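You operate a simulated robot arm through the tools that you are given. There is no shell and no other tool. Be economical: measure what you need, move in short steps, check, and stop when the job is done.

The job below is to be done with a simulated robot arm. You get a single attempt, and the scene is never put back.

Task
Clamp the small panel on the jig with both levers.
Fine: a cork pad under each tip before that lever comes down; no dent.

It is judged by the outcome, as a careful person would: the job done as asked, and still so three seconds after it is handed in. It fails if anything else is knocked over, pushed out of place, dropped, spilled or broken.

Robot
A 6-joint arm with a two-finger parallel gripper, fixed in place. Base frame: the origin is at the foot of the arm, x ahead of it, y to its left, z up; the work surface is at about z = 910. Units: mm, rad, N and s.
With the tool pointing down near the work surface it reaches from about 240 to 660 mm from the base axis. Its first joint turns from -1.152 to 1.152 rad. Payload 2.9 kg.
The tool frame sits at the grasp point between the pads (the TCP): z along the fingers, y along the line on which they close. The tips reach 30 mm beyond it. The gripper opens to 110 mm. The fingers are 20 mm wide and 10 mm thick; the gripper's body (48 by 112 mm) begins 55 mm behind the TCP.
Orientation is that of the tool frame in the base frame, as a unit quaternion [x, y, z, w]. With the fingers straight down and closing along the base's y, the tool's x points along the base's -x, its y along +y and its z along -z.

Tools
- The arm moves only by the tool apply_moves. Its argument "increments" is a list of rows, each a list of 6 numbers: the shift along the tool's x, y, z in units of 20 mm (1.0 is 20 mm), then the turn, a rotation vector about the tool's x, y, z in units of 4 degrees (1.0 is 4 degrees). In form: [[tx, ty, tz, ax, ay, az], ...]. A call has 1 to 10 rows; each row shifts and turns the commanded pose from where the row before left it, along the tool's axes as they then stand. "claw" is the finger opening in mm, from 0 to 110, set as the call begins (left out, the last holds). A call with a number of a shift or a turn outside -1 to 1 is refused whole. Rows are played at 5 a second. More than 50 mm and 0.15 rad between two rows, or a gripper value outside its range, and nothing of the call is played. A pose out of reach is approached as far as the arm can. The call stops where the force on the tool passes 40 N (or 10 N more than at its start, if that is more) or the arm is blocked; 0.2 s more then pass. The fingers move at their own pace (about 108 mm/s each) and stop on an object; they squeeze with about 33 N. The grip force told is the motor's: it shows also when the fingers shut on nothing. Time passes only in rows, and 0.2 s behind the last, so rows that do not move let the fingers close. The reply holds the time, the measured pose of the TCP, the force on the tool along the base axes, the opening and the grip force, in the units named above and with some noise.
- Cameras (640 x 400 px; columns grow to the right, rows downward): "scene" is fixed at [81.9, 440.2, 1399.6]; the picture's right is [-0.82, -0.57, 0.00], its down [-0.25, 0.36, -0.90] and it looks along [0.51, -0.74, -0.44] (base axes); focal length 284 px, centre (320, 200). "wrist" rides on the gripper at [-36, 0, -57] in the tool frame; the picture's right is [0.00, -1.00, 0.00], its down [0.97, 0.00, -0.24] and it looks along [0.24, 0.00, 0.97] (tool axes); focal length 218 px, centre (320, 200).
- capture(camera): a new picture of that camera. It takes no simulated time.
- pixel_to_xyz(camera, pixels): for up to 12 pixels [column, row] of the newest picture of that camera ("zoom" is the newest enlarged one), the place [x, y, z] in the base frame of the surface seen there, good to about 2 mm, but the place of the scene camera against the robot may be out by one fixed shift of up to 25 mm in any direction. It takes no simulated time.
- zoom(camera, box): a new picture of the part [left, top, right, bottom] of that camera's present view, enlarged. It takes no simulated time.
- finish_job(): hands the job in; it is judged then, once.

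Go step by step. Measure first, check grasps and placings, and put right what went wrong. The budget is 80 turns and 46 pictures, counting those below and the enlarged ones. Unless the task says otherwise, let go and move clear before handing in, and close with one line.

The tools are called after ">>>" by a JSON object that holds its "op" and its "data". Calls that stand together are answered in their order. apply_moves: Moves the arm, as the interface text tells. Its arguments: {"type":"object","properties":{"increments":{"type":"array","items":{"type":"array","items":{"type":"number"}}},"claw":{"type":"number"}},"required":["increments"]} The other tools are called the same way: capture (camera) takes a picture; pixel_to_xyz (camera, pixels) gives the place of the surface under pixels of a picture; zoom (camera, box) takes an enlarged picture of a part of a camera's view; finish_job () hands the job in.

At the start:

```text
time_s: 0.0
tool_pos: [282.7, -141.8, 1328.7]
ee_rot: [0.0, 1.0, 0.0, 0.001]
ft_force: [0.1, -0.5, -0.8]
opening: 109.9
gripper_force: 0.1
```

scene: 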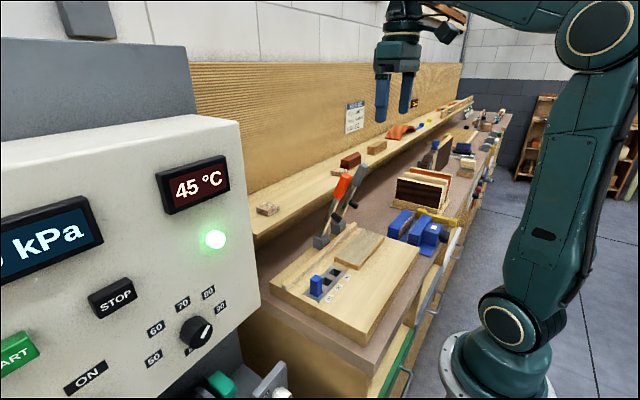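
wrist: 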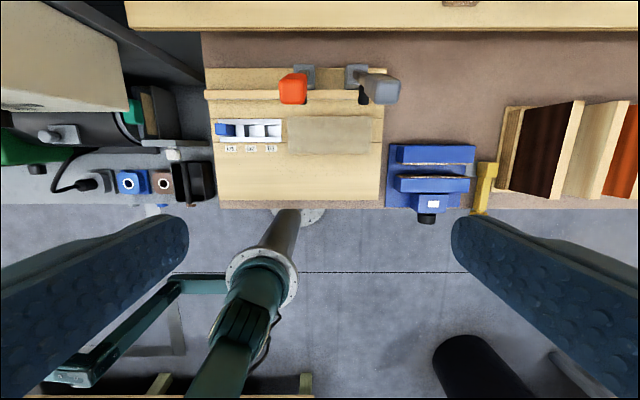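

The pictures show a jig board with a small panel, two toggle levers (orange and grey handles) and a tray of pads (blue item at wrist pixel 226,129). I'll zoom in on both views.

>>> {"op": "zoom", "data": {"camera": "scene", "box": [250, 140, 450, 350]}}

>>> {"op": "zoom", "data": {"camera": "wrist", "box": [200, 50, 400, 220]}}

```text
1.90 times, centred on (350, 245) of scene
```

zoom: 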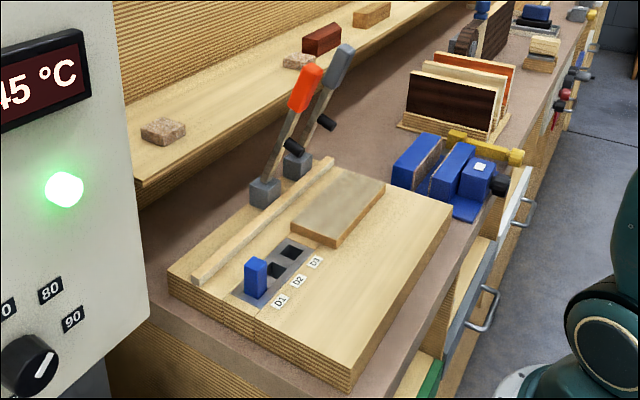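

```text
2.35 times, centred on (300, 135) of wrist
```

zoom: 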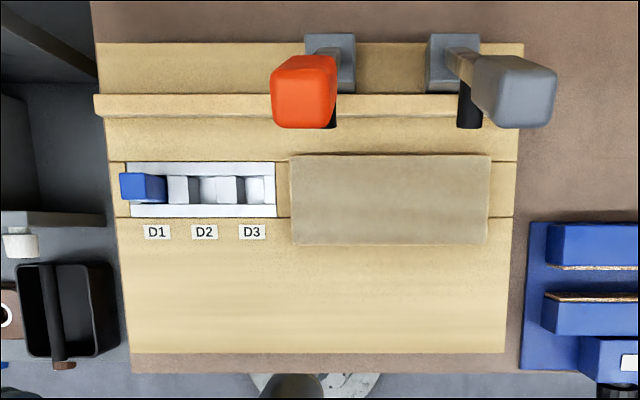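

Two cork-like blocks appear on the shelf (zoom 162,131 and 298,60), along with the levers, a fence, slots D1–D3 and a blue dog. I'll measure these with the wrist camera and zoom into the shelf.

>>> {"op": "pixel_to_xyz", "data": {"camera": "zoom", "pixels": [[292, 157], [490, 157], [487, 243], [293, 243], [300, 90], [515, 90], [470, 110], [331, 115], [345, 60], [465, 60], [105, 103], [140, 185]]}}

>>> {"op": "zoom", "data": {"camera": "scene", "box": [240, 140, 400, 240]}}

```text
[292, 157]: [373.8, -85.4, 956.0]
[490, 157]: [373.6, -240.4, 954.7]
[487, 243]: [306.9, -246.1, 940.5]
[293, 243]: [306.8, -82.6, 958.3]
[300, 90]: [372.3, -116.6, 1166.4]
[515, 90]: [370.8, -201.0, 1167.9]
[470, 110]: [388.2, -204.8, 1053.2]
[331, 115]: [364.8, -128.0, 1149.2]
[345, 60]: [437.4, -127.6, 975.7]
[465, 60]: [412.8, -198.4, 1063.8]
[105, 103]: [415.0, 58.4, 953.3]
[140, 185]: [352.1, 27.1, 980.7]
```

```text
4.00 times, centred on (320, 190) of scene
```

zoom: 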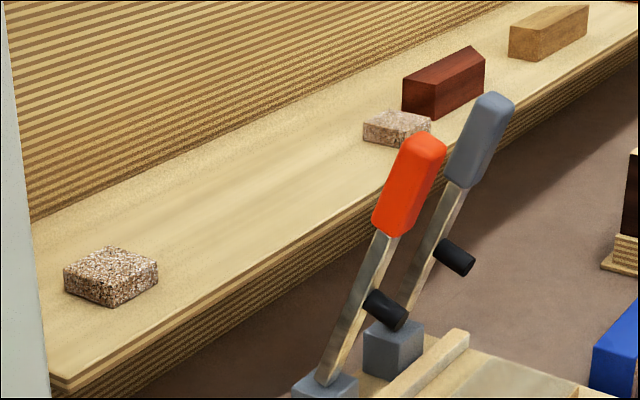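

Speckled cork pads are clear at zoom (110,275) and (397,128), with red and tan blocks next to the second. I'll measure the pads, and some board points to find the scene camera's offset.

>>> {"op": "pixel_to_xyz", "data": {"camera": "zoom", "pixels": [[66, 268], [113, 281], [155, 262], [112, 250], [113, 300], [400, 118], [366, 125], [402, 144], [428, 125], [430, 70], [409, 240], [405, 320]]}}

>>> {"op": "pixel_to_xyz", "data": {"camera": "scene", "pixels": [[342, 230], [385, 237], [358, 268], [334, 262], [340, 185], [360, 165], [330, 285], [350, 320], [291, 290], [354, 223], [316, 285], [300, 200]]}}

```text
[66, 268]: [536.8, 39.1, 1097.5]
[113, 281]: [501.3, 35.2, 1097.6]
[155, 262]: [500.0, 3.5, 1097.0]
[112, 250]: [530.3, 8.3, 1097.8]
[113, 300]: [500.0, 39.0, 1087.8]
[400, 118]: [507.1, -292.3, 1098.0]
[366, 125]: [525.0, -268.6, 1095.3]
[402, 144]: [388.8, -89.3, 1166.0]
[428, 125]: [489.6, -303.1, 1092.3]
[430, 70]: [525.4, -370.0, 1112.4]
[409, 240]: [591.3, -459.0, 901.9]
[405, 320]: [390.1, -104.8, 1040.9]
```

```text
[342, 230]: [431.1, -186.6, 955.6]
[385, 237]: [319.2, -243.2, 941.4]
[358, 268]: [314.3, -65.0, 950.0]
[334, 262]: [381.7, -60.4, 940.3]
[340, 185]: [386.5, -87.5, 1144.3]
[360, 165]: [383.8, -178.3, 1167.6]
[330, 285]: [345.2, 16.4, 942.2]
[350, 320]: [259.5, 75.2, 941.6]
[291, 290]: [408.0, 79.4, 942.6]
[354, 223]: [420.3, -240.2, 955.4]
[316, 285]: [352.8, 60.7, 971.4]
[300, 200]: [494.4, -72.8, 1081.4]
```

The pads are about 35 mm square and 16 mm thick, on a shelf at z≈1081. The scene offset is about +8 in x and +22 in y. I'll move over pad 1 for a wrist view.

>>> {"op": "apply_moves", "data": {"increments": [[-0.9, 0.76, 0.3, 0, 0, 0], [-0.9, 0.76, 0.3, 0, 0, 0], [-0.9, 0.76, 0.3, 0, 0, 0], [-0.9, 0.76, 0.3, 0, 0, 0], [-0.9, 0.76, 0.3, 0, 0, 0], [-0.9, 0.76, 0.3, 0, 0, 0], [-0.9, 0.76, 0.3, 0, 0, 0], [-0.9, 0.76, 0.3, 0, 0, 0], [0, 0, 0, 0, 0, 0]], "claw": 70}}

>>> {"op": "capture", "data": {"camera": "wrist"}}

```text
time_s: 2.0
tool_pos: [430.2, -20.2, 1279.9]
ee_rot: [0.0, 1.0, -0.002, 0.001]
ft_force: [-0.4, -0.4, 0.1]
opening: 70.0
gripper_force: 0.0
```

```text
40 pictures are left
```

wrist: 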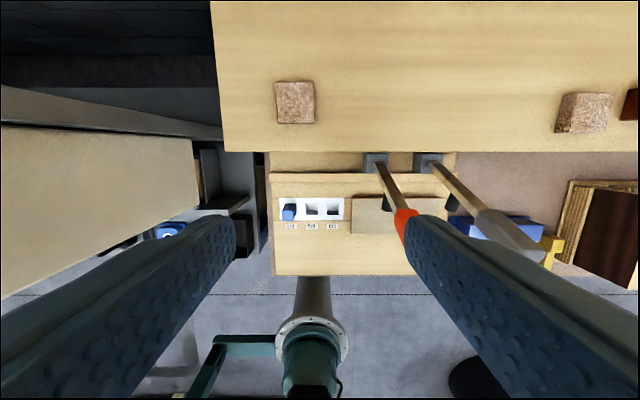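

Pad 1 is visible at (295,103) and pad 2 at (583,113). I'll measure both along with the lever parts.

>>> {"op": "pixel_to_xyz", "data": {"camera": "wrist", "pixels": [[276, 83], [314, 83], [316, 122], [279, 123], [330, 110], [565, 95], [612, 95], [606, 132], [558, 130], [630, 105], [375, 165], [430, 165]]}}

>>> {"op": "zoom", "data": {"camera": "wrist", "box": [260, 140, 480, 280]}}

```text
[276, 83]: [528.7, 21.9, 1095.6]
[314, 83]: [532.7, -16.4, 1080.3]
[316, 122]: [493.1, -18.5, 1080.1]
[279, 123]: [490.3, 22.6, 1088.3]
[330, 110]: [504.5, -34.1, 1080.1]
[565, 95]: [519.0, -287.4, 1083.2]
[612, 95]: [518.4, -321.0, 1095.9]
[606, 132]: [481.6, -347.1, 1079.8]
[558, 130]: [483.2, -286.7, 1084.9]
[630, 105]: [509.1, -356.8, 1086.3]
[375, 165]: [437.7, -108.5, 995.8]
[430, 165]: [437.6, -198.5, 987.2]
```

```text
2.86 times, centred on (370, 210) of wrist
```

zoom: 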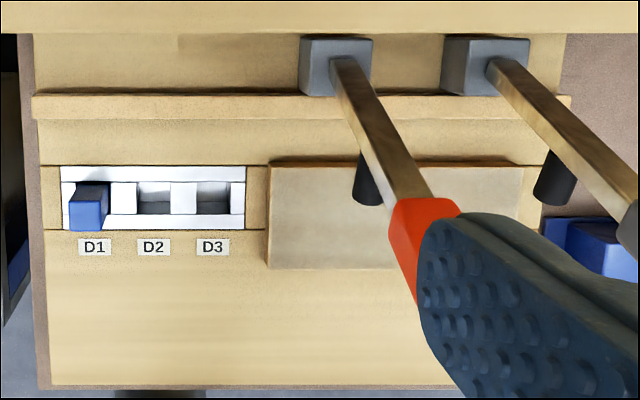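

Pad 1 centre is about (510, 3) with its top at 1096, and pad 2 is about (500, -304). Now I'll measure the lever geometry from this zoom.

>>> {"op": "pixel_to_xyz", "data": {"camera": "zoom", "pixels": [[305, 45], [368, 45], [303, 92], [345, 65], [385, 150], [400, 185], [368, 165], [367, 195], [553, 165], [550, 195], [448, 45], [497, 70]]}}

>>> {"op": "zoom", "data": {"camera": "scene", "box": [300, 160, 400, 270]}}

```text
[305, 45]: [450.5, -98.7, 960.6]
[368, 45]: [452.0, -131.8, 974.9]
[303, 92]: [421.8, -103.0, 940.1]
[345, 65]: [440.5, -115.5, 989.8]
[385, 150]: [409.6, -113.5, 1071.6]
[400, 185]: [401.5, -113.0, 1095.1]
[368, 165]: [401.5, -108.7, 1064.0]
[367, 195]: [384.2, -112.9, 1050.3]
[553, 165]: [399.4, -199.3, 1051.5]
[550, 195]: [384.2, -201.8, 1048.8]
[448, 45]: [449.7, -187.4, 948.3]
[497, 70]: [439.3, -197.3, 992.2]
```

```text
3.64 times, centred on (350, 215) of scene
```

zoom: 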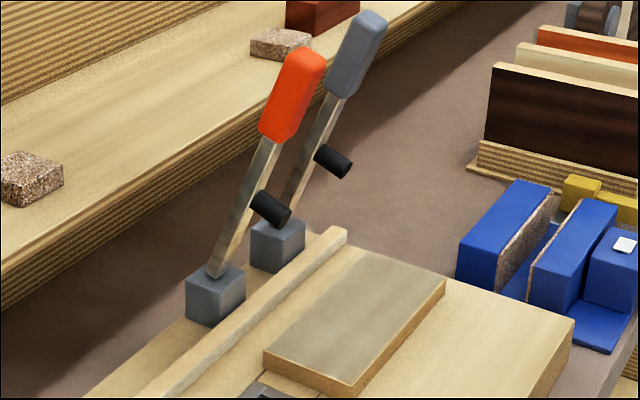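

The orange lever is in the plane y≈-115 and the grey at y≈-200. Both pivot near (441, 980) with the tip about 86 mm out, so the tips should land near x≈350 on the panel. Next I'll tilt the tool 28° to keep the body clear of the levers and go above pad 1.

>>> {"op": "apply_moves", "data": {"increments": [[0, 0.16, 0, 0, -1, 0], [0, 0.16, 0, 0, -1, 0], [0, 0.16, 0, 0, -1, 0], [0, 0.16, 0, 0, -1, 0], [0, 0.17, 0, 0, -1, 0], [0, 0.17, 0, 0, -1, 0], [0, 0.17, 0, 0, -1, 0], [0, 0, 0, 0, 0, 0]], "claw": 60}}

>>> {"op": "apply_moves", "data": {"increments": [[-0.04, 0, 0.9, 0, 0, 0], [-0.04, 0, 0.9, 0, 0, 0], [-0.04, 0, 0.9, 0, 0, 0], [-0.04, 0, 0.9, 0, 0, 0], [-0.04, 0, 0.9, 0, 0, 0], [-0.04, 0, 0.9, 0, 0, 0], [-0.04, 0, 0.9, 0, 0, 0], [0, 0, 0, 0, 0, 0]]}}

>>> {"op": "capture", "data": {"camera": "wrist"}}

```text
time_s: 3.8
tool_pos: [427.3, 1.7, 1280.6]
ee_rot: [0.001, 0.97, -0.002, 0.244]
ft_force: [-0.4, 0.2, -0.8]
opening: 59.9
gripper_force: 0.0
```

```text
time_s: 5.6
tool_pos: [492.7, 3.4, 1170.5]
ee_rot: [0.001, 0.97, -0.002, 0.243]
ft_force: [-0.2, -0.3, -0.2]
opening: 59.8
gripper_force: 0.1
```

```text
37 pictures are left
```

wrist: 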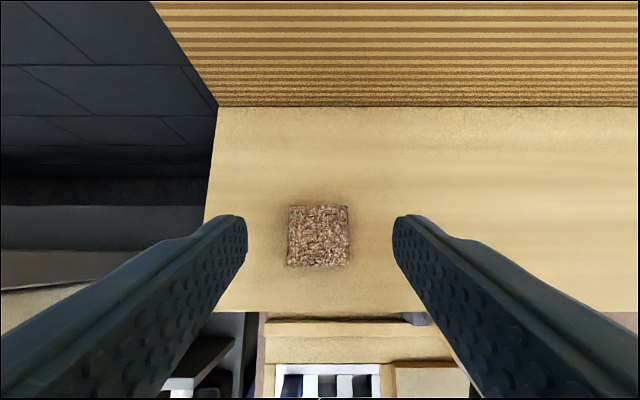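

Pad 1 is between the fingers at (288–349, 206–266). I'll measure its edges before descending.

>>> {"op": "pixel_to_xyz", "data": {"camera": "wrist", "pixels": [[291, 208], [345, 208], [348, 255], [290, 255], [320, 230], [320, 280], [260, 230], [320, 266]]}}

```text
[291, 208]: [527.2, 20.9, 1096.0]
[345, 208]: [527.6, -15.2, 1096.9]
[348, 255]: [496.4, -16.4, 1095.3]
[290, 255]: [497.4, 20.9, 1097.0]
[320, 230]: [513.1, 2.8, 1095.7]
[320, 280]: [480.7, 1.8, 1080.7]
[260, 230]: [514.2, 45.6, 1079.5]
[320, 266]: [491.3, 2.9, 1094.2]
```

Pad 1 is 38 mm square, centred at (510, 2.5). Descending to the grasp height.

>>> {"op": "apply_moves", "data": {"increments": [[0.25, -0.01, 0.66, 0, 0, 0], [0.25, -0.01, 0.66, 0, 0, 0], [0.25, -0.01, 0.66, 0, 0, 0], [0.25, -0.01, 0.66, 0, 0, 0], [0, 0, 0, 0, 0, 0]]}}

>>> {"op": "capture", "data": {"camera": "wrist"}}

```text
time_s: 6.8
tool_pos: [499.6, 2.5, 1116.8]
ee_rot: [-0.001, 0.97, -0.001, 0.244]
ft_force: [0.2, -0.3, -0.6]
opening: 60.0
gripper_force: 0.0
```

```text
36 pictures are left
```

wrist: 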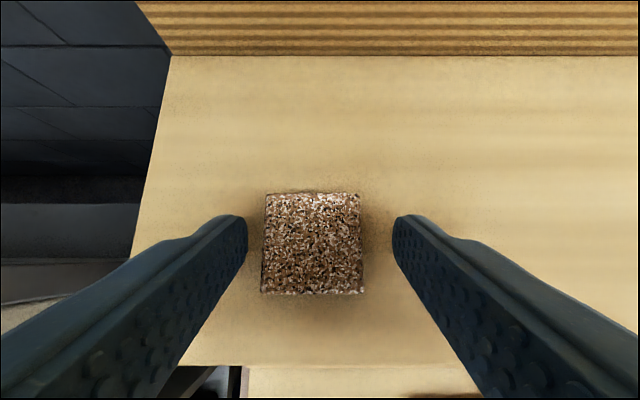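

The fingers straddle the pad symmetrically. I'll go down 2.5 mm and close.

>>> {"op": "apply_moves", "data": {"increments": [[0.06, 0, 0.11, 0, 0, 0], [0, 0, 0, 0, 0, 0]]}}

>>> {"op": "apply_moves", "data": {"increments": [[0, 0, 0, 0, 0, 0], [0, 0, 0, 0, 0, 0], [0, 0, 0, 0, 0, 0]], "claw": 25}}

>>> {"op": "apply_moves", "data": {"increments": [[-0.23, 0, -0.44, 0, 0, 0], [-0.47, 0, -0.88, 0, 0, 0], [-0.47, 0, -0.88, 0, 0, 0], [-0.47, 0, -0.88, 0, 0, 0], [0, 0, 0, 0, 0, 0]]}}

>>> {"op": "capture", "data": {"camera": "wrist"}}

```text
time_s: 7.4
tool_pos: [499.3, 1.2, 1114.2]
ee_rot: [0.0, 0.97, 0.0, 0.244]
ft_force: [0.0, -0.2, -0.6]
opening: 59.8
gripper_force: 0.1
```

```text
time_s: 8.2
tool_pos: [500.2, 1.3, 1113.9]
ee_rot: [0.0, 0.97, -0.001, 0.243]
ft_force: [0.4, 0.4, 0.0]
opening: 38.1
gripper_force: 33.0
```

```text
time_s: 9.4
tool_pos: [499.2, 2.4, 1183.7]
ee_rot: [0.0, 0.97, -0.001, 0.243]
ft_force: [0.4, 0.0, 0.5]
opening: 38.2
gripper_force: 33.2
```

```text
35 pictures are left
```

wrist: 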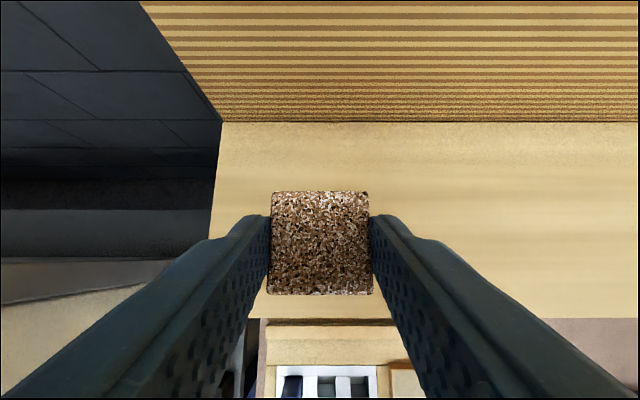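

Pad 1 is held (opening 38.1, grip 33 N); its bottom is 34 mm below the TCP and its centre 10 mm ahead. I'll carry it back in -x along y≈2, well away from the levers, then across to y=-115 in front of them.

>>> {"op": "apply_moves", "data": {"increments": [[0.945, 0, -0.502, 0, 0, 0], [0.945, 0, -0.502, 0, 0, 0], [0.945, 0, -0.502, 0, 0, 0], [0.945, 0, -0.502, 0, 0, 0], [0.945, 0, -0.502, 0, 0, 0], [0.945, 0, -0.502, 0, 0, 0], [0.945, 0, -0.502, 0, 0, 0], [0.945, 0, -0.502, 0, 0, 0], [0.945, 0, -0.502, 0, 0, 0], [0.945, 0, -0.502, 0, 0, 0]]}}

>>> {"op": "apply_moves", "data": {"increments": [[0, -0.97, 0, 0, 0, 0], [0, -0.97, 0, 0, 0, 0], [0, -0.97, 0, 0, 0, 0], [0, -0.97, 0, 0, 0, 0], [0, -0.97, 0, 0, 0, 0], [0, -0.97, 0, 0, 0, 0], [0, 0, 0, 0, 0, 0]]}}

>>> {"op": "capture", "data": {"camera": "scene"}}

>>> {"op": "capture", "data": {"camera": "wrist"}}

```text
time_s: 11.6
tool_pos: [285.5, 2.3, 1182.7]
ee_rot: [0.001, 0.97, -0.001, 0.242]
ft_force: [0.7, -0.1, 0.9]
opening: 38.3
gripper_force: 32.6
```

```text
time_s: 13.2
tool_pos: [287.1, -114.8, 1180.7]
ee_rot: [0.0, 0.97, -0.001, 0.243]
ft_force: [-0.8, 0.0, 0.0]
opening: 37.9
gripper_force: 33.1
```

```text
34 pictures are left
```

scene: 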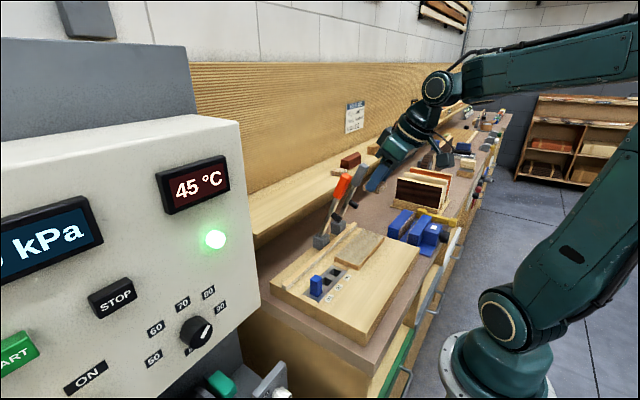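

```text
33 pictures are left
```

wrist: 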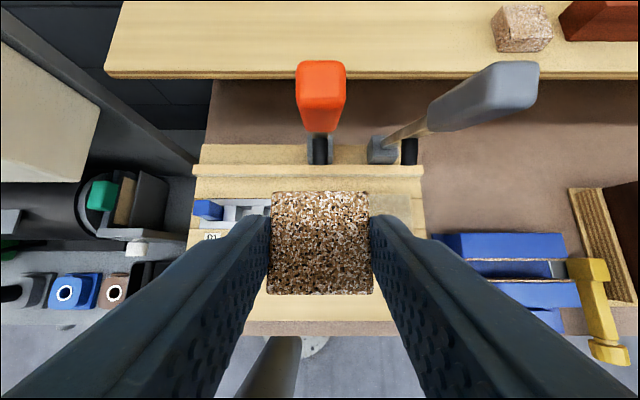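

The orange handle lines up with column 320, so its lever plane is at y≈-115. I'll measure the handles, the tips, and the gap between pad 2 and the red block from this view.

>>> {"op": "pixel_to_xyz", "data": {"camera": "wrist", "pixels": [[300, 110], [343, 110], [320, 128], [320, 155], [409, 150], [500, 10], [545, 45], [503, 48], [565, 30], [575, 38], [500, 85], [432, 120]]}}

```text
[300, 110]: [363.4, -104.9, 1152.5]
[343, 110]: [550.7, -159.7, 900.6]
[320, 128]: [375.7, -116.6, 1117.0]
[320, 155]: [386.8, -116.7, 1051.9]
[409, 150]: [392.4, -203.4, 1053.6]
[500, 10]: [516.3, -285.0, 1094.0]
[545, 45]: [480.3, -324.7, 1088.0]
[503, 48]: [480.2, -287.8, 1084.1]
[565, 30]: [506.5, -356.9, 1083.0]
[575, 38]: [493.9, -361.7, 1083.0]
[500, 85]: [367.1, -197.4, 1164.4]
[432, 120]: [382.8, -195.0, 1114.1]
```

The lever planes are y≈-116 and -202, and the gap from pad 2 to the red block is about 30 mm. Now I'll descend in front of the orange lever.

>>> {"op": "apply_moves", "data": {"increments": [[0.495, -0.01, 0.933, 0, 0, 0], [0.495, -0.01, 0.933, 0, 0, 0], [0.495, -0.01, 0.933, 0, 0, 0], [0.495, -0.01, 0.933, 0, 0, 0], [0.495, -0.01, 0.933, 0, 0, 0], [0.495, -0.01, 0.933, 0, 0, 0], [0.495, -0.01, 0.933, 0, 0, 0], [0.495, -0.01, 0.933, 0, 0, 0], [0, 0, 0, 0, 0, 0]]}}

>>> {"op": "apply_moves", "data": {"increments": [[-0.78, 0, 0.415, 0, 0, 0], [-0.78, 0, 0.415, 0, 0, 0], [-0.78, 0, 0.415, 0, 0, 0], [0, 0, 0, 0, 0, 0]]}}

>>> {"op": "capture", "data": {"camera": "wrist"}}

>>> {"op": "zoom", "data": {"camera": "scene", "box": [280, 150, 440, 290]}}

```text
time_s: 15.2
tool_pos: [288.0, -116.5, 1014.3]
ee_rot: [0.0, 0.97, -0.001, 0.243]
ft_force: [-0.3, -0.1, -0.3]
opening: 38.0
gripper_force: 33.1
```

```text
time_s: 16.2
tool_pos: [340.0, -114.4, 1013.3]
ee_rot: [0.0, 0.97, -0.001, 0.243]
ft_force: [0.3, -0.1, 0.0]
opening: 38.1
gripper_force: 33.0
```

```text
32 pictures are left
```

wrist: 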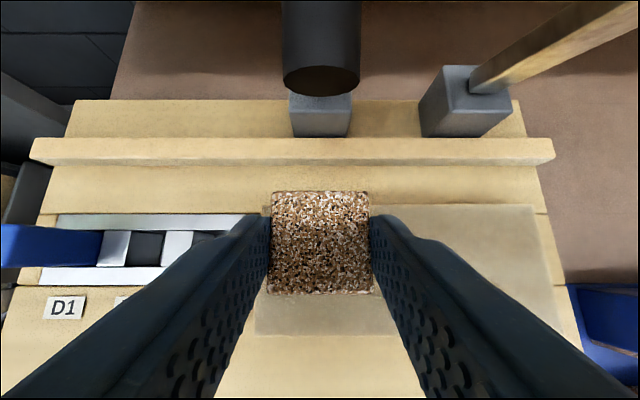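

```text
2.86 times, centred on (360, 220) of scene
```

zoom: 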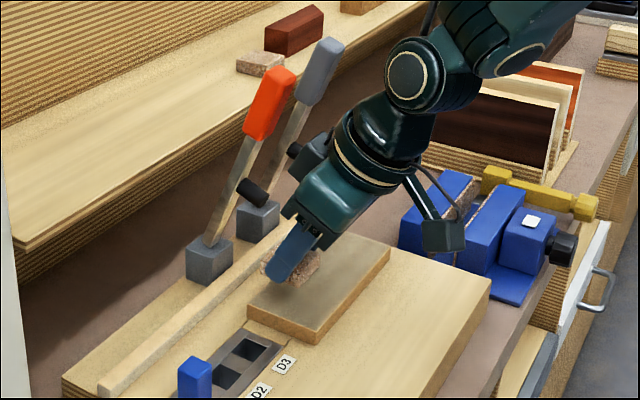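

There is good clearance, and the black tip is at (320,80). I'll refine the tip and panel positions from this close view.

>>> {"op": "pixel_to_xyz", "data": {"camera": "wrist", "pixels": [[320, 68], [320, 92], [320, 80], [286, 78], [356, 78], [320, 45], [400, 212], [400, 320], [450, 260], [320, 104], [350, 104], [292, 104]]}}

```text
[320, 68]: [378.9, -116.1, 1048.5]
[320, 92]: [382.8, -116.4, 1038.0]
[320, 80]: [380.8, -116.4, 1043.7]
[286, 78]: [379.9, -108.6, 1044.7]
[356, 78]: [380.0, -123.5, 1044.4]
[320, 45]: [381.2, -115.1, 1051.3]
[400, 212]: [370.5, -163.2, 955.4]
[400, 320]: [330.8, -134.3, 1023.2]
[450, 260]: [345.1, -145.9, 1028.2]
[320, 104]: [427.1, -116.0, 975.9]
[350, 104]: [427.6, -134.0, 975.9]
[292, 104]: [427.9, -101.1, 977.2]
```

The tip face is at (381, -116, 1044), so it will land around x≈345–353, y≈-116; the pad centre of 350 suits that. Lowering the pad to the panel.

>>> {"op": "apply_moves", "data": {"increments": [[0.22, -0.08, 0.41, 0, 0, 0], [0.22, 0, 0.41, 0, 0, 0], [0, 0, 0, 0, 0, 0]]}}

>>> {"op": "apply_moves", "data": {"increments": [[0.047, 0, 0.088, 0, 0, 0], [0.023, 0, 0.044, 0, 0, 0], [0, 0, 0, 0, 0, 0]]}}

```text
time_s: 17.0
tool_pos: [338.7, -116.9, 993.8]
ee_rot: [0.0, 0.97, -0.001, 0.244]
ft_force: [0.7, 0.6, -0.2]
opening: 38.4
gripper_force: 33.0
```

```text
time_s: 17.8
tool_pos: [338.6, -117.5, 993.0]
ee_rot: [0.0, 0.97, 0.0, 0.244]
ft_force: [0.4, 0.0, 0.0]
opening: 38.2
gripper_force: 33.1
```

No contact yet; I'll continue down in small steps.

>>> {"op": "apply_moves", "data": {"increments": [[0.023, 0, 0.044, 0, 0, 0], [0, 0, 0, 0, 0, 0]]}}

>>> {"op": "apply_moves", "data": {"increments": [[0.023, 0, 0.044, 0, 0, 0], [0, 0, 0, 0, 0, 0]]}}

>>> {"op": "capture", "data": {"camera": "wrist"}}

```text
time_s: 18.4
tool_pos: [339.2, -118.3, 990.4]
ee_rot: [0.001, 0.97, -0.001, 0.243]
ft_force: [0.9, 0.3, 0.1]
opening: 38.1
gripper_force: 33.0
```

```text
time_s: 19.0
tool_pos: [338.7, -117.1, 989.1]
ee_rot: [0.001, 0.97, -0.001, 0.244]
ft_force: [-0.8, 0.8, 1.1]
opening: 38.0
gripper_force: 32.8
```

```text
30 pictures are left
```

wrist: 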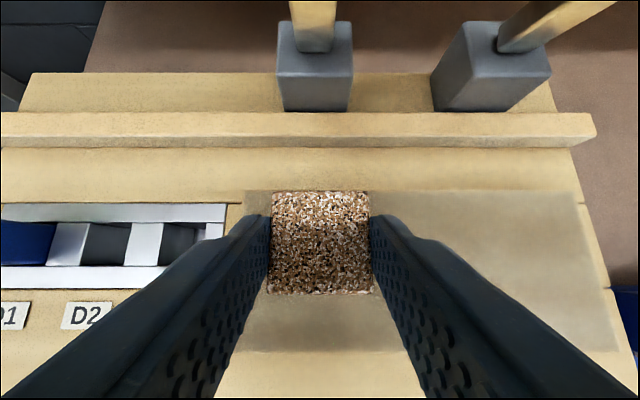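

Bar and block line up with the pad. I'll check the panel's top height against the pad.

>>> {"op": "pixel_to_xyz", "data": {"camera": "wrist", "pixels": [[320, 293], [320, 300], [320, 320], [400, 215], [500, 280], [320, 192], [313, 45], [515, 45]]}}

>>> {"op": "zoom", "data": {"camera": "scene", "box": [320, 210, 400, 275]}}

```text
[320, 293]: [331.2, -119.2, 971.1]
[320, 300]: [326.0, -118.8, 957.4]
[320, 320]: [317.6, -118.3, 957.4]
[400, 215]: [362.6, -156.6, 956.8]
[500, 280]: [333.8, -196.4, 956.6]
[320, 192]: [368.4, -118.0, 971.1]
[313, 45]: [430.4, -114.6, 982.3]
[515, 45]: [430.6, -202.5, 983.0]
```

```text
6.15 times, centred on (360, 242) of scene
```

zoom: 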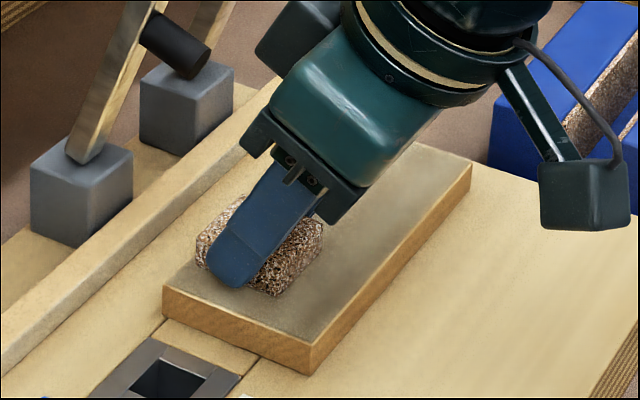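

The pad top at 971 and panel at 957 mean it is resting on the panel (pad x 331–368, y≈-118). Releasing and backing out along the finger axis.

>>> {"op": "apply_moves", "data": {"increments": [[0, 0, 0, 0, 0, 0], [0, 0, 0, 0, 0, 0]], "claw": 56}}

>>> {"op": "apply_moves", "data": {"increments": [[0, 0, -0.5, 0, 0, 0], [0, 0, -1, 0, 0, 0], [0, 0, -1, 0, 0, 0], [0, 0, 0, 0, 0, 0]]}}

>>> {"op": "capture", "data": {"camera": "wrist"}}

```text
time_s: 19.6
tool_pos: [338.6, -118.0, 989.8]
ee_rot: [0.0, 0.97, -0.001, 0.244]
ft_force: [0.2, 0.6, -0.4]
opening: 55.8
gripper_force: 0.0
```

```text
time_s: 20.6
tool_pos: [316.6, -118.9, 1034.6]
ee_rot: [0.0, 0.97, -0.001, 0.243]
ft_force: [0.1, -0.1, -0.8]
opening: 56.0
gripper_force: 0.0
```

```text
28 pictures are left
```

wrist: 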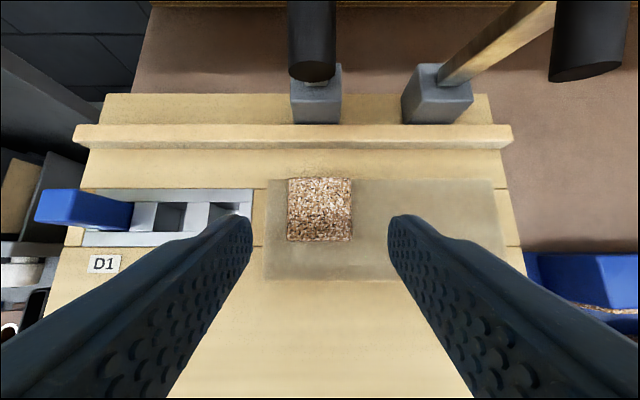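

Pad 1 sits flat on the panel at (320,210). Next I'll go up, across in front of the levers to y≈-304, then forward to pad 2.

>>> {"op": "apply_moves", "data": {"increments": [[-0.305, 0, -0.935, 0, 0, 0], [-0.305, 0, -0.935, 0, 0, 0], [-0.305, 0, -0.935, 0, 0, 0], [-0.305, 0, -0.935, 0, 0, 0], [-0.305, 0, -0.935, 0, 0, 0], [-0.305, 0, -0.935, 0, 0, 0], [-0.305, 0, -0.935, 0, 0, 0], [-0.305, 0, -0.935, 0, 0, 0]]}}

>>> {"op": "apply_moves", "data": {"increments": [[0, -0.925, 0, 0, 0, 0], [0, -0.925, 0, 0, 0, 0], [0, -0.925, 0, 0, 0, 0], [0, -0.925, 0, 0, 0, 0], [0, -0.925, 0, 0, 0, 0], [0, -0.925, 0, 0, 0, 0], [0, -0.925, 0, 0, 0, 0], [0, -0.925, 0, 0, 0, 0], [0, -0.925, 0, 0, 0, 0], [0, -0.925, 0, 0, 0, 0]]}}

>>> {"op": "apply_moves", "data": {"increments": [[-0.88, 0, 0.469, 0, 0, 0], [-0.88, 0, 0.469, 0, 0, 0], [-0.88, 0, 0.469, 0, 0, 0], [-0.88, 0, 0.469, 0, 0, 0], [-0.88, 0, 0.469, 0, 0, 0], [-0.88, 0, 0.469, 0, 0, 0], [-0.88, 0, 0.469, 0, 0, 0], [-0.88, 0, 0.469, 0, 0, 0], [-0.88, 0, 0.469, 0, 0, 0], [0, 0, 0, 0, 0, 0]]}}

>>> {"op": "capture", "data": {"camera": "wrist"}}

```text
time_s: 22.4
tool_pos: [288.9, -116.2, 1186.8]
ee_rot: [0.001, 0.97, -0.002, 0.244]
ft_force: [0.1, 0.1, -0.6]
opening: 55.9
gripper_force: 0.2
```

```text
time_s: 24.6
tool_pos: [287.8, -300.6, 1187.9]
ee_rot: [0.0, 0.97, 0.0, 0.243]
ft_force: [0.4, -0.1, 0.8]
opening: 56.0
gripper_force: 0.0
```

```text
time_s: 26.8
tool_pos: [467.1, -301.8, 1189.1]
ee_rot: [0.0, 0.97, 0.0, 0.243]
ft_force: [0.4, -0.3, 0.2]
opening: 56.2
gripper_force: 0.1
```

```text
27 pictures are left
```

wrist: 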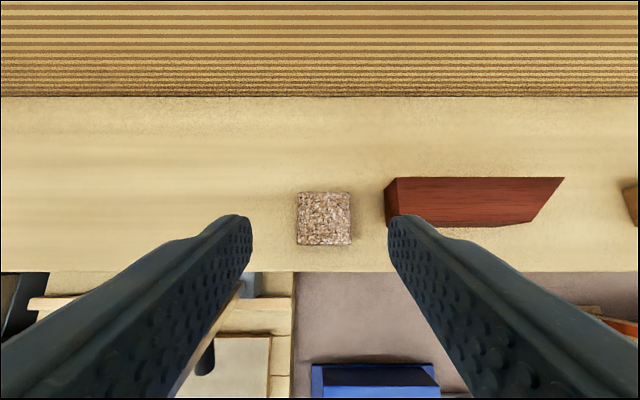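

Pad 2 is at (297–351, 192–244), with the red block to its right from column 384. I'll measure both.

>>> {"op": "pixel_to_xyz", "data": {"camera": "wrist", "pixels": [[299, 194], [348, 194], [350, 235], [298, 235], [324, 215], [324, 243], [385, 182], [387, 212], [392, 195], [386, 225], [370, 215]]}}

```text
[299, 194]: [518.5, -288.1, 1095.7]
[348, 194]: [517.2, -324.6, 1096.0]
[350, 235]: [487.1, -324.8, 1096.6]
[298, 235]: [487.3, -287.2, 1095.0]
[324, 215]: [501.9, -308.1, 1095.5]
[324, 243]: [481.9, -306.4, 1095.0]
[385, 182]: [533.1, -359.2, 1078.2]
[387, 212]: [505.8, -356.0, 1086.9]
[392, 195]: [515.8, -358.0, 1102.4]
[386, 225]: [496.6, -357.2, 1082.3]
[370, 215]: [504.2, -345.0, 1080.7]
```

Pad 2's centre is (500.5, -306) and the red block face is at y≈-356, so a 56 mm opening fits with 12 mm to spare. Descending.

>>> {"op": "apply_moves", "data": {"increments": [[0, -0.21, 0, 0, 0, 0], [0.18, 0, 0.965, 0, 0, 0], [0.18, 0, 0.965, 0, 0, 0], [0.18, 0, 0.965, 0, 0, 0], [0, 0, 0, 0, 0, 0]]}}

>>> {"op": "apply_moves", "data": {"increments": [[0.18, 0, 0.9, 0, 0, 0], [0, 0, 0, 0, 0, 0]]}}

>>> {"op": "capture", "data": {"camera": "wrist"}}

```text
time_s: 28.0
tool_pos: [485.3, -305.8, 1133.1]
ee_rot: [0.0, 0.97, -0.001, 0.243]
ft_force: [0.0, 0.0, 0.0]
opening: 56.1
gripper_force: 0.0
```

```text
time_s: 28.6
tool_pos: [490.5, -304.4, 1115.1]
ee_rot: [0.0, 0.97, 0.0, 0.244]
ft_force: [0.1, 0.7, 0.8]
opening: 56.0
gripper_force: 0.1
```

```text
26 pictures are left
```

wrist: 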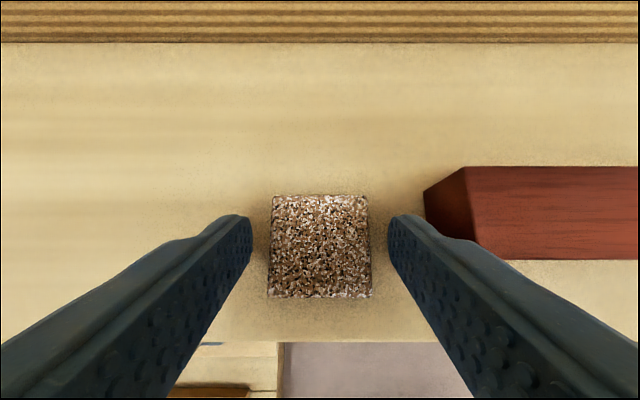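

The pad is centred between the fingers and the red block is clear. I'll close and lift.

>>> {"op": "apply_moves", "data": {"increments": [[0.02, 0, 0.04, 0, 0, 0], [0, 0, 0, 0, 0, 0], [0, 0, 0, 0, 0, 0], [0, 0, 0, 0, 0, 0]], "claw": 25}}

>>> {"op": "apply_moves", "data": {"increments": [[-0.23, 0, -0.44, 0, 0, 0], [-0.47, 0, -0.88, 0, 0, 0], [-0.47, 0, -0.88, 0, 0, 0], [-0.47, 0, -0.88, 0, 0, 0], [0, 0, 0, 0, 0, 0]]}}

>>> {"op": "apply_moves", "data": {"increments": [[0.88, 0, -0.469, 0, 0, 0], [0.88, 0, -0.469, 0, 0, 0], [0.88, 0, -0.469, 0, 0, 0], [0.88, 0, -0.469, 0, 0, 0], [0.88, 0, -0.469, 0, 0, 0], [0.88, 0, -0.469, 0, 0, 0], [0.88, 0, -0.469, 0, 0, 0], [0.88, 0, -0.469, 0, 0, 0], [0.88, 0, -0.469, 0, 0, 0], [0.88, 0, -0.469, 0, 0, 0]]}}

>>> {"op": "apply_moves", "data": {"increments": [[0, 0.85, 0, 0, 0, 0], [0, 0.85, 0, 0, 0, 0], [0, 0.85, 0, 0, 0, 0], [0, 0.85, 0, 0, 0, 0], [0, 0.85, 0, 0, 0, 0], [0, 0.85, 0, 0, 0, 0], [0, 0, 0, 0, 0, 0]]}}

>>> {"op": "capture", "data": {"camera": "wrist"}}

```text
time_s: 29.6
tool_pos: [490.4, -306.1, 1113.8]
ee_rot: [-0.001, 0.97, 0.0, 0.244]
ft_force: [0.0, 1.0, 1.6]
opening: 38.4
gripper_force: 33.5
```

```text
time_s: 30.8
tool_pos: [489.6, -305.3, 1185.0]
ee_rot: [0.0, 0.97, -0.001, 0.243]
ft_force: [-0.3, -0.2, -0.4]
opening: 38.2
gripper_force: 32.2
```

```text
time_s: 33.0
tool_pos: [292.2, -306.4, 1183.3]
ee_rot: [0.001, 0.97, -0.003, 0.243]
ft_force: [-0.3, -0.1, -0.1]
opening: 38.4
gripper_force: 33.1
```

```text
time_s: 34.6
tool_pos: [290.2, -204.3, 1183.4]
ee_rot: [0.0, 0.97, -0.002, 0.244]
ft_force: [0.1, 0.7, -0.7]
opening: 38.0
gripper_force: 32.8
```

```text
25 pictures are left
```

wrist: 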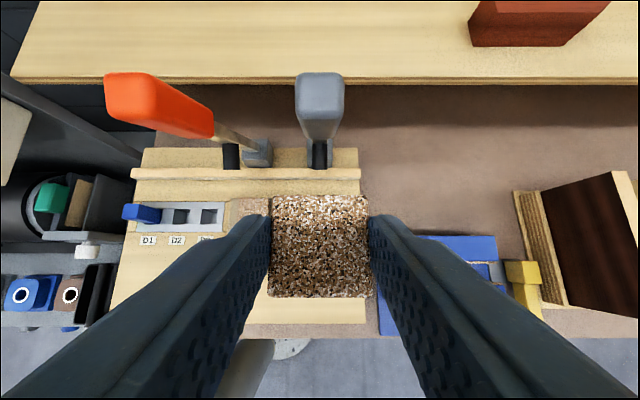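

Pad 2 is held and lined up with the grey lever. Descending in front of it and moving forward to x≈339.

>>> {"op": "apply_moves", "data": {"increments": [[0.446, 0.03, 0.839, 0, 0, 0], [0.446, 0.03, 0.839, 0, 0, 0], [0.446, 0.03, 0.839, 0, 0, 0], [0.446, 0, 0.839, 0, 0, 0], [0.446, 0, 0.839, 0, 0, 0], [0.446, 0, 0.839, 0, 0, 0], [0.446, 0, 0.839, 0, 0, 0], [0.446, 0, 0.839, 0, 0, 0], [0.446, 0, 0.839, 0, 0, 0], [0, 0, 0, 0, 0, 0]]}}

>>> {"op": "apply_moves", "data": {"increments": [[-0.72, 0, 0.383, 0, 0, 0], [-0.72, 0, 0.383, 0, 0, 0], [-0.72, 0, 0.383, 0, 0, 0], [0, 0, 0, 0, 0, 0], [0, 0, 0, 0, 0, 0]]}}

>>> {"op": "capture", "data": {"camera": "wrist"}}

```text
time_s: 36.8
tool_pos: [292.3, -203.7, 1011.8]
ee_rot: [0.001, 0.97, -0.001, 0.243]
ft_force: [-1.0, -0.7, -0.5]
opening: 38.1
gripper_force: 32.7
```

```text
time_s: 38.0
tool_pos: [340.6, -202.4, 1013.7]
ee_rot: [0.001, 0.97, -0.002, 0.243]
ft_force: [-1.2, -0.7, -0.5]
opening: 38.0
gripper_force: 33.2
```

```text
24 pictures are left
```

wrist: 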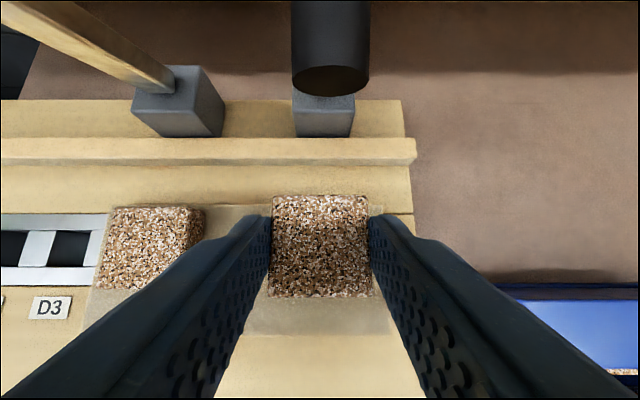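

The tip is at column 330, slightly right of the pad centre. I'll measure it.

>>> {"op": "pixel_to_xyz", "data": {"camera": "wrist", "pixels": [[330, 80], [296, 78], [366, 78], [324, 104], [320, 250], [272, 230], [368, 230], [155, 235]]}}

```text
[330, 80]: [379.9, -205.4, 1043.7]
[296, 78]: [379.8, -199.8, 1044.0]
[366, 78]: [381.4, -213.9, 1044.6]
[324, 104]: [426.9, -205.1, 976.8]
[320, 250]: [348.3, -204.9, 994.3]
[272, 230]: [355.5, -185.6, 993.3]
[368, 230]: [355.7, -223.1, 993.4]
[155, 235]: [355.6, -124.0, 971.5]
```

The tip is at y≈-206 and the pad centre at -204.5, so I'll shift -1.5 mm and lower to z≈990.

>>> {"op": "apply_moves", "data": {"increments": [[0.19, -0.08, 0.35, 0, 0, 0], [0.19, 0, 0.35, 0, 0, 0], [0.12, 0, 0.22, 0, 0, 0], [0, 0, 0, 0, 0, 0]]}}

>>> {"op": "apply_moves", "data": {"increments": [[0.023, 0, 0.044, 0, 0, 0], [0, 0, 0, 0, 0, 0], [0, 0, 0, 0, 0, 0]]}}

>>> {"op": "capture", "data": {"camera": "wrist"}}

>>> {"op": "pixel_to_xyz", "data": {"camera": "wrist", "pixels": [[320, 290], [320, 310], [320, 250], [320, 196]]}}

```text
time_s: 39.0
tool_pos: [340.9, -204.7, 989.8]
ee_rot: [0.0, 0.97, 0.0, 0.244]
ft_force: [-0.2, 0.4, -0.3]
opening: 38.2
gripper_force: 32.9
```

```text
time_s: 39.8
tool_pos: [341.3, -205.2, 990.9]
ee_rot: [0.0, 0.97, -0.001, 0.243]
ft_force: [-1.1, 1.2, 4.8]
opening: 38.1
gripper_force: 33.4
```

```text
23 pictures are left
```

wrist: 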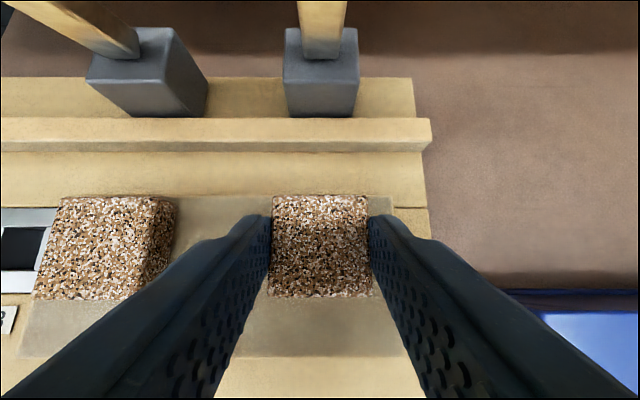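

```text
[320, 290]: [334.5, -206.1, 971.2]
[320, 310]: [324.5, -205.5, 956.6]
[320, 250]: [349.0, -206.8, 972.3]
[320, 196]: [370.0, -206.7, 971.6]
```

Contact is felt (about 5 N) and the pad top is at 972. Releasing and backing out.

>>> {"op": "apply_moves", "data": {"increments": [[0, 0, 0, 0, 0, 0], [0, 0, 0, 0, 0, 0]], "claw": 54}}

>>> {"op": "apply_moves", "data": {"increments": [[0, 0, -0.5, 0, 0, 0], [0, 0, -1, 0, 0, 0], [0, 0, -1, 0, 0, 0], [-0.305, 0, -0.935, 0, 0, 0], [-0.305, 0, -0.935, 0, 0, 0], [-0.305, 0, -0.935, 0, 0, 0], [-0.305, 0, -0.935, 0, 0, 0], [-0.305, 0, -0.935, 0, 0, 0], [0, 0, 0, 0, 0, 0]]}}

>>> {"op": "capture", "data": {"camera": "wrist"}}

>>> {"op": "zoom", "data": {"camera": "scene", "box": [280, 150, 440, 290]}}

```text
time_s: 40.4
tool_pos: [340.4, -204.6, 990.8]
ee_rot: [0.0, 0.97, 0.0, 0.243]
ft_force: [0.1, -0.7, -0.2]
opening: 53.7
gripper_force: 0.0
```

```text
time_s: 42.4
tool_pos: [298.5, -204.7, 1131.2]
ee_rot: [0.0, 0.97, 0.0, 0.244]
ft_force: [-0.2, 0.1, -0.5]
opening: 54.0
gripper_force: 0.1
```

```text
22 pictures are left
```

wrist: 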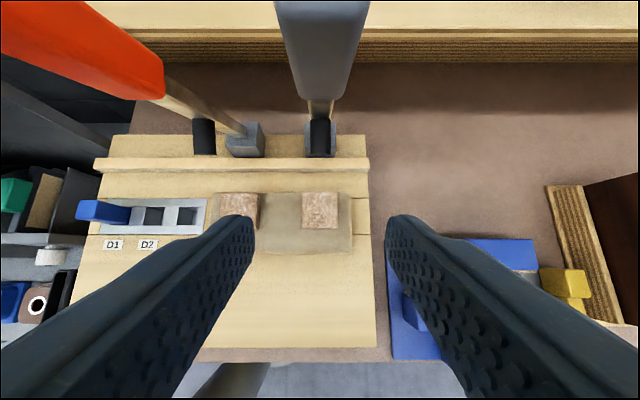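

```text
2.86 times, centred on (360, 220) of scene
```

zoom: 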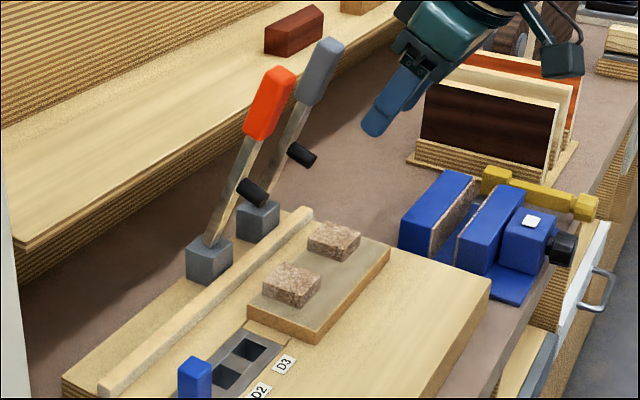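

Both pads lie flat under the lever tips. Next I'll rise, return the tool to vertical with closed fingers, and go over and behind the orange handle.

>>> {"op": "apply_moves", "data": {"increments": [[-0.469, 0, -0.883, 0, 0, 0], [-0.469, 0, -0.883, 0, 0, 0], [-0.469, 0, -0.883, 0, 0, 0], [-0.469, 0, -0.883, 0, 0, 0], [-0.469, 0, -0.883, 0, 0, 0], [-0.469, 0, -0.883, 0, 0, 0], [-0.469, 0, -0.883, 0, 0, 0], [-0.469, 0, -0.883, 0, 0, 0]], "claw": 0}}

>>> {"op": "apply_moves", "data": {"increments": [[0, 0, 0, 0, 1, 0], [0, 0, 0, 0, 1, 0], [0, 0, 0, 0, 1, 0], [0, 0, 0, 0, 1, 0], [0, 0, 0, 0, 1, 0], [0, 0, 0, 0, 1, 0], [0, 0, 0, 0, 1, 0], [0, 0, 0, 0, 0, 0]]}}

>>> {"op": "apply_moves", "data": {"increments": [[-0.73, 0.55, 0, 0, 0, 0], [-0.73, 0.55, 0, 0, 0, 0], [-0.73, 0.55, 0, 0, 0, 0], [-0.73, 0.55, 0, 0, 0, 0], [-0.73, 0.55, 0, 0, 0, 0], [-0.73, 0.55, 0, 0, 0, 0], [-0.73, 0.55, 0, 0, 0, 0], [-0.73, 0.55, 0, 0, 0, 0], [0, 0, 0, 0, 0, 0]]}}

>>> {"op": "capture", "data": {"camera": "wrist"}}

```text
time_s: 44.2
tool_pos: [299.5, -202.9, 1293.1]
ee_rot: [0.0, 0.97, -0.001, 0.243]
ft_force: [-0.3, 0.4, -0.4]
opening: 0.2
gripper_force: 33.1
```

```text
time_s: 46.0
tool_pos: [281.0, -219.3, 1262.0]
ee_rot: [0.0, 0.999, -0.007, 0.032]
ft_force: [0.4, -0.2, -0.5]
opening: 0.0
gripper_force: 32.7
out of reach, approached as far as the arm can: row 4, 5, 6, 7
```

```text
time_s: 48.0
tool_pos: [390.4, -146.6, 1260.5]
ee_rot: [0.0, 1.0, -0.001, 0.002]
ft_force: [0.3, 0.3, -1.0]
opening: 0.0
gripper_force: 32.9
out of reach, approached as far as the arm can: row 1, 2
```

```text
20 pictures are left
```

wrist: 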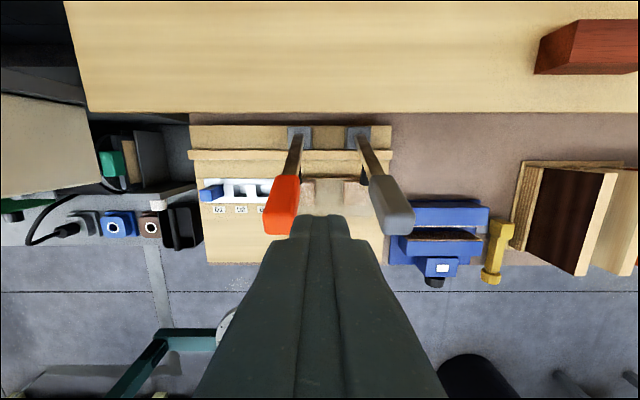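

The arm settled vertical at (390, -147, 1260), clear of the handles. I'll move behind the orange handle (x≈416, y≈-116) and down to z≈1180.

>>> {"op": "apply_moves", "data": {"increments": [[-0.65, 0.77, 0, 0, 0, 0], [-0.65, 0.77, 0, 0, 0, 0], [0, 0, 0, 0, 0, 0]]}}

>>> {"op": "apply_moves", "data": {"increments": [[0, 0, 0.8, 0, 0, 0], [0, 0, 0.8, 0, 0, 0], [0, 0, 0.8, 0, 0, 0], [0, 0, 0.8, 0, 0, 0], [0, 0, 0.8, 0, 0, 0], [0, 0, 0, 0, 0, 0]]}}

>>> {"op": "zoom", "data": {"camera": "scene", "box": [280, 100, 440, 260]}}

```text
time_s: 48.8
tool_pos: [414.7, -114.2, 1261.2]
ee_rot: [0.0, 1.0, 0.001, 0.002]
ft_force: [-1.2, -0.8, -0.7]
opening: 0.0
gripper_force: 32.8
```

```text
time_s: 50.2
tool_pos: [414.4, -116.0, 1180.8]
ee_rot: [0.0, 1.0, 0.0, 0.001]
ft_force: [0.2, 0.5, 0.0]
opening: 0.4
gripper_force: 32.8
```

```text
2.50 times, centred on (360, 180) of scene
```

zoom: 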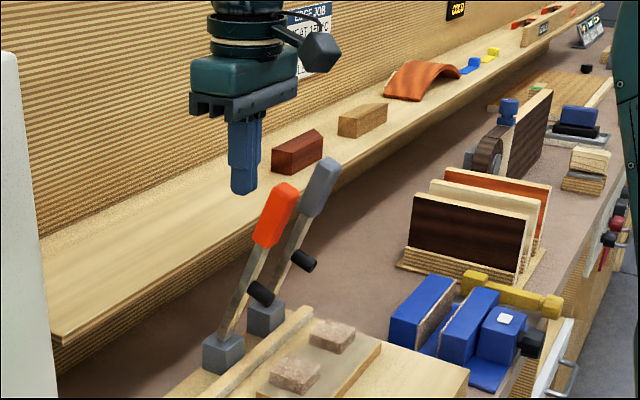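

The fingertips are behind the handle at (242,192). I'll begin pushing in -x gently and watch the force.

>>> {"op": "apply_moves", "data": {"increments": [[0.3, 0, 0, 0, 0, 0], [0.3, 0, 0, 0, 0, 0], [0.3, 0, 0, 0, 0, 0], [0.3, 0, 0, 0, 0, 0], [0.3, 0, 0.1, 0, 0, 0], [0, 0, 0, 0, 0, 0]]}}

>>> {"op": "zoom", "data": {"camera": "scene", "box": [280, 100, 440, 260]}}

```text
time_s: 51.6
tool_pos: [385.5, -117.1, 1178.8]
ee_rot: [0.0, 1.0, -0.001, 0.002]
ft_force: [-0.4, -0.2, -0.8]
opening: 0.1
gripper_force: 32.9
```

```text
2.50 times, centred on (360, 180) of scene
```

zoom: 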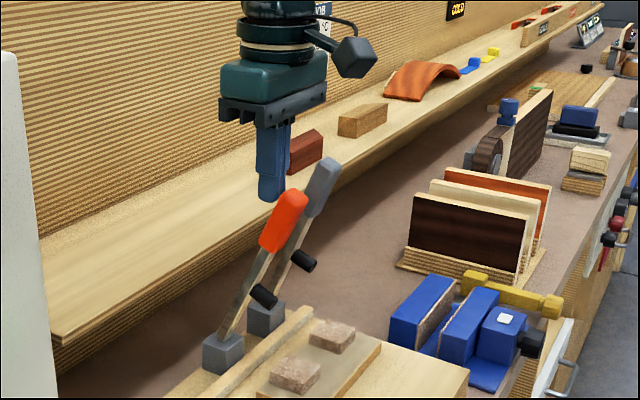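

The lever is moving with the finger (handle top now near 297,190) at low force. Continuing along the arc.

>>> {"op": "apply_moves", "data": {"increments": [[0.49, 0, 0.33, 0, 0, 0], [0.49, 0, 0.33, 0, 0, 0], [0.45, 0, 0.33, 0, 0, 0], [0.45, 0, 0.33, 0, 0, 0], [0.32, 0, 0.28, 0, 0, 0], [0.32, 0, 0.28, 0, 0, 0], [0.55, 0, 0.5, 0, 0, 0], [0.5, 0, 0.6, 0, 0, 0], [0.45, 0, 0.6, 0, 0, 0], [0, 0, 0, 0, 0, 0]]}}

>>> {"op": "zoom", "data": {"camera": "scene", "box": [280, 120, 440, 280]}}

```text
time_s: 53.8
tool_pos: [304.3, -114.7, 1107.4]
ee_rot: [0.0, 1.0, -0.001, 0.001]
ft_force: [-0.2, -0.3, 0.2]
opening: 0.2
gripper_force: 32.9
```

```text
2.50 times, centred on (360, 200) of scene
```

zoom: 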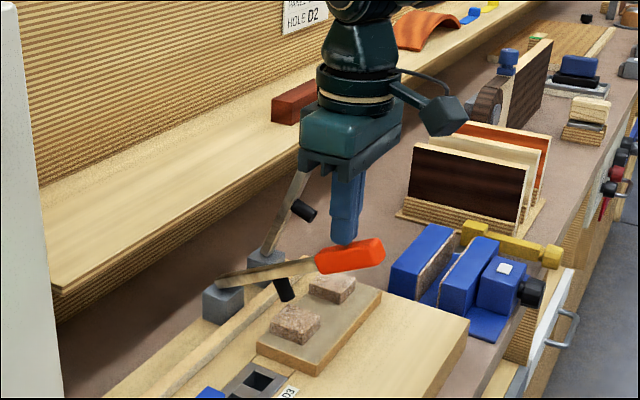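

The lever is about halfway down, held by friction. The wall sign reads something like "HOLE D2", so I'll read it before finishing the clamp.

>>> {"op": "zoom", "data": {"camera": "scene", "box": [335, 95, 375, 140]}}

```text
8.89 times, centred on (355, 118) of scene
```

zoom: 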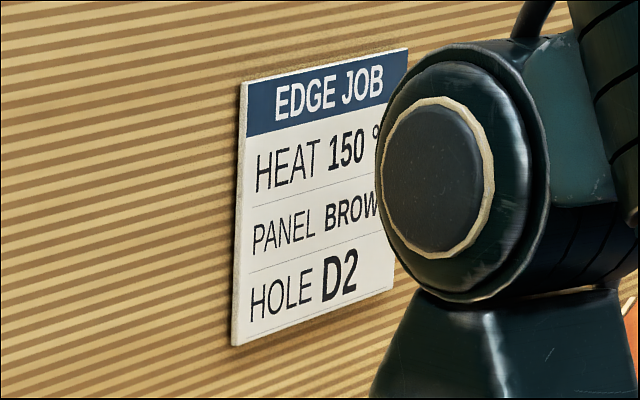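

The sign describes a different "edge job" (heat, brown panel, hole D2), so it doesn't apply here. I'll continue lowering the orange lever slowly.

>>> {"op": "apply_moves", "data": {"increments": [[0.15, 0, 0.3, 0, 0, 0], [0.15, 0, 0.3, 0, 0, 0], [0.17, 0, 0.35, 0, 0, 0], [0.17, 0, 0.35, 0, 0, 0], [0.12, 0, 0.35, 0, 0, 0], [0, 0, 0, 0, 0, 0]]}}

>>> {"op": "zoom", "data": {"camera": "scene", "box": [300, 180, 420, 280]}}

```text
time_s: 55.2
tool_pos: [289.0, -116.0, 1072.9]
ee_rot: [0.001, 1.0, -0.001, 0.002]
ft_force: [-0.5, -0.7, 0.1]
opening: 0.1
gripper_force: 32.6
```

```text
4.00 times, centred on (360, 230) of scene
```

zoom: 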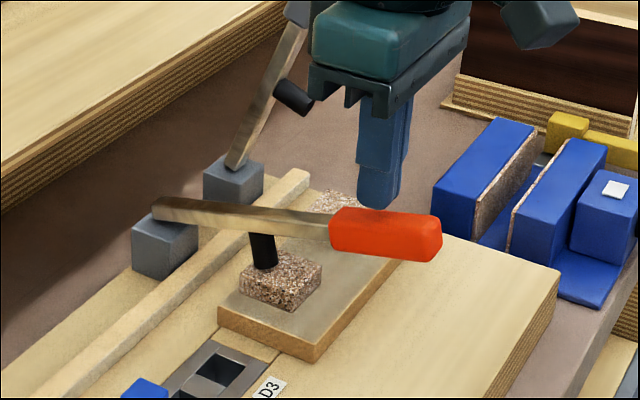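

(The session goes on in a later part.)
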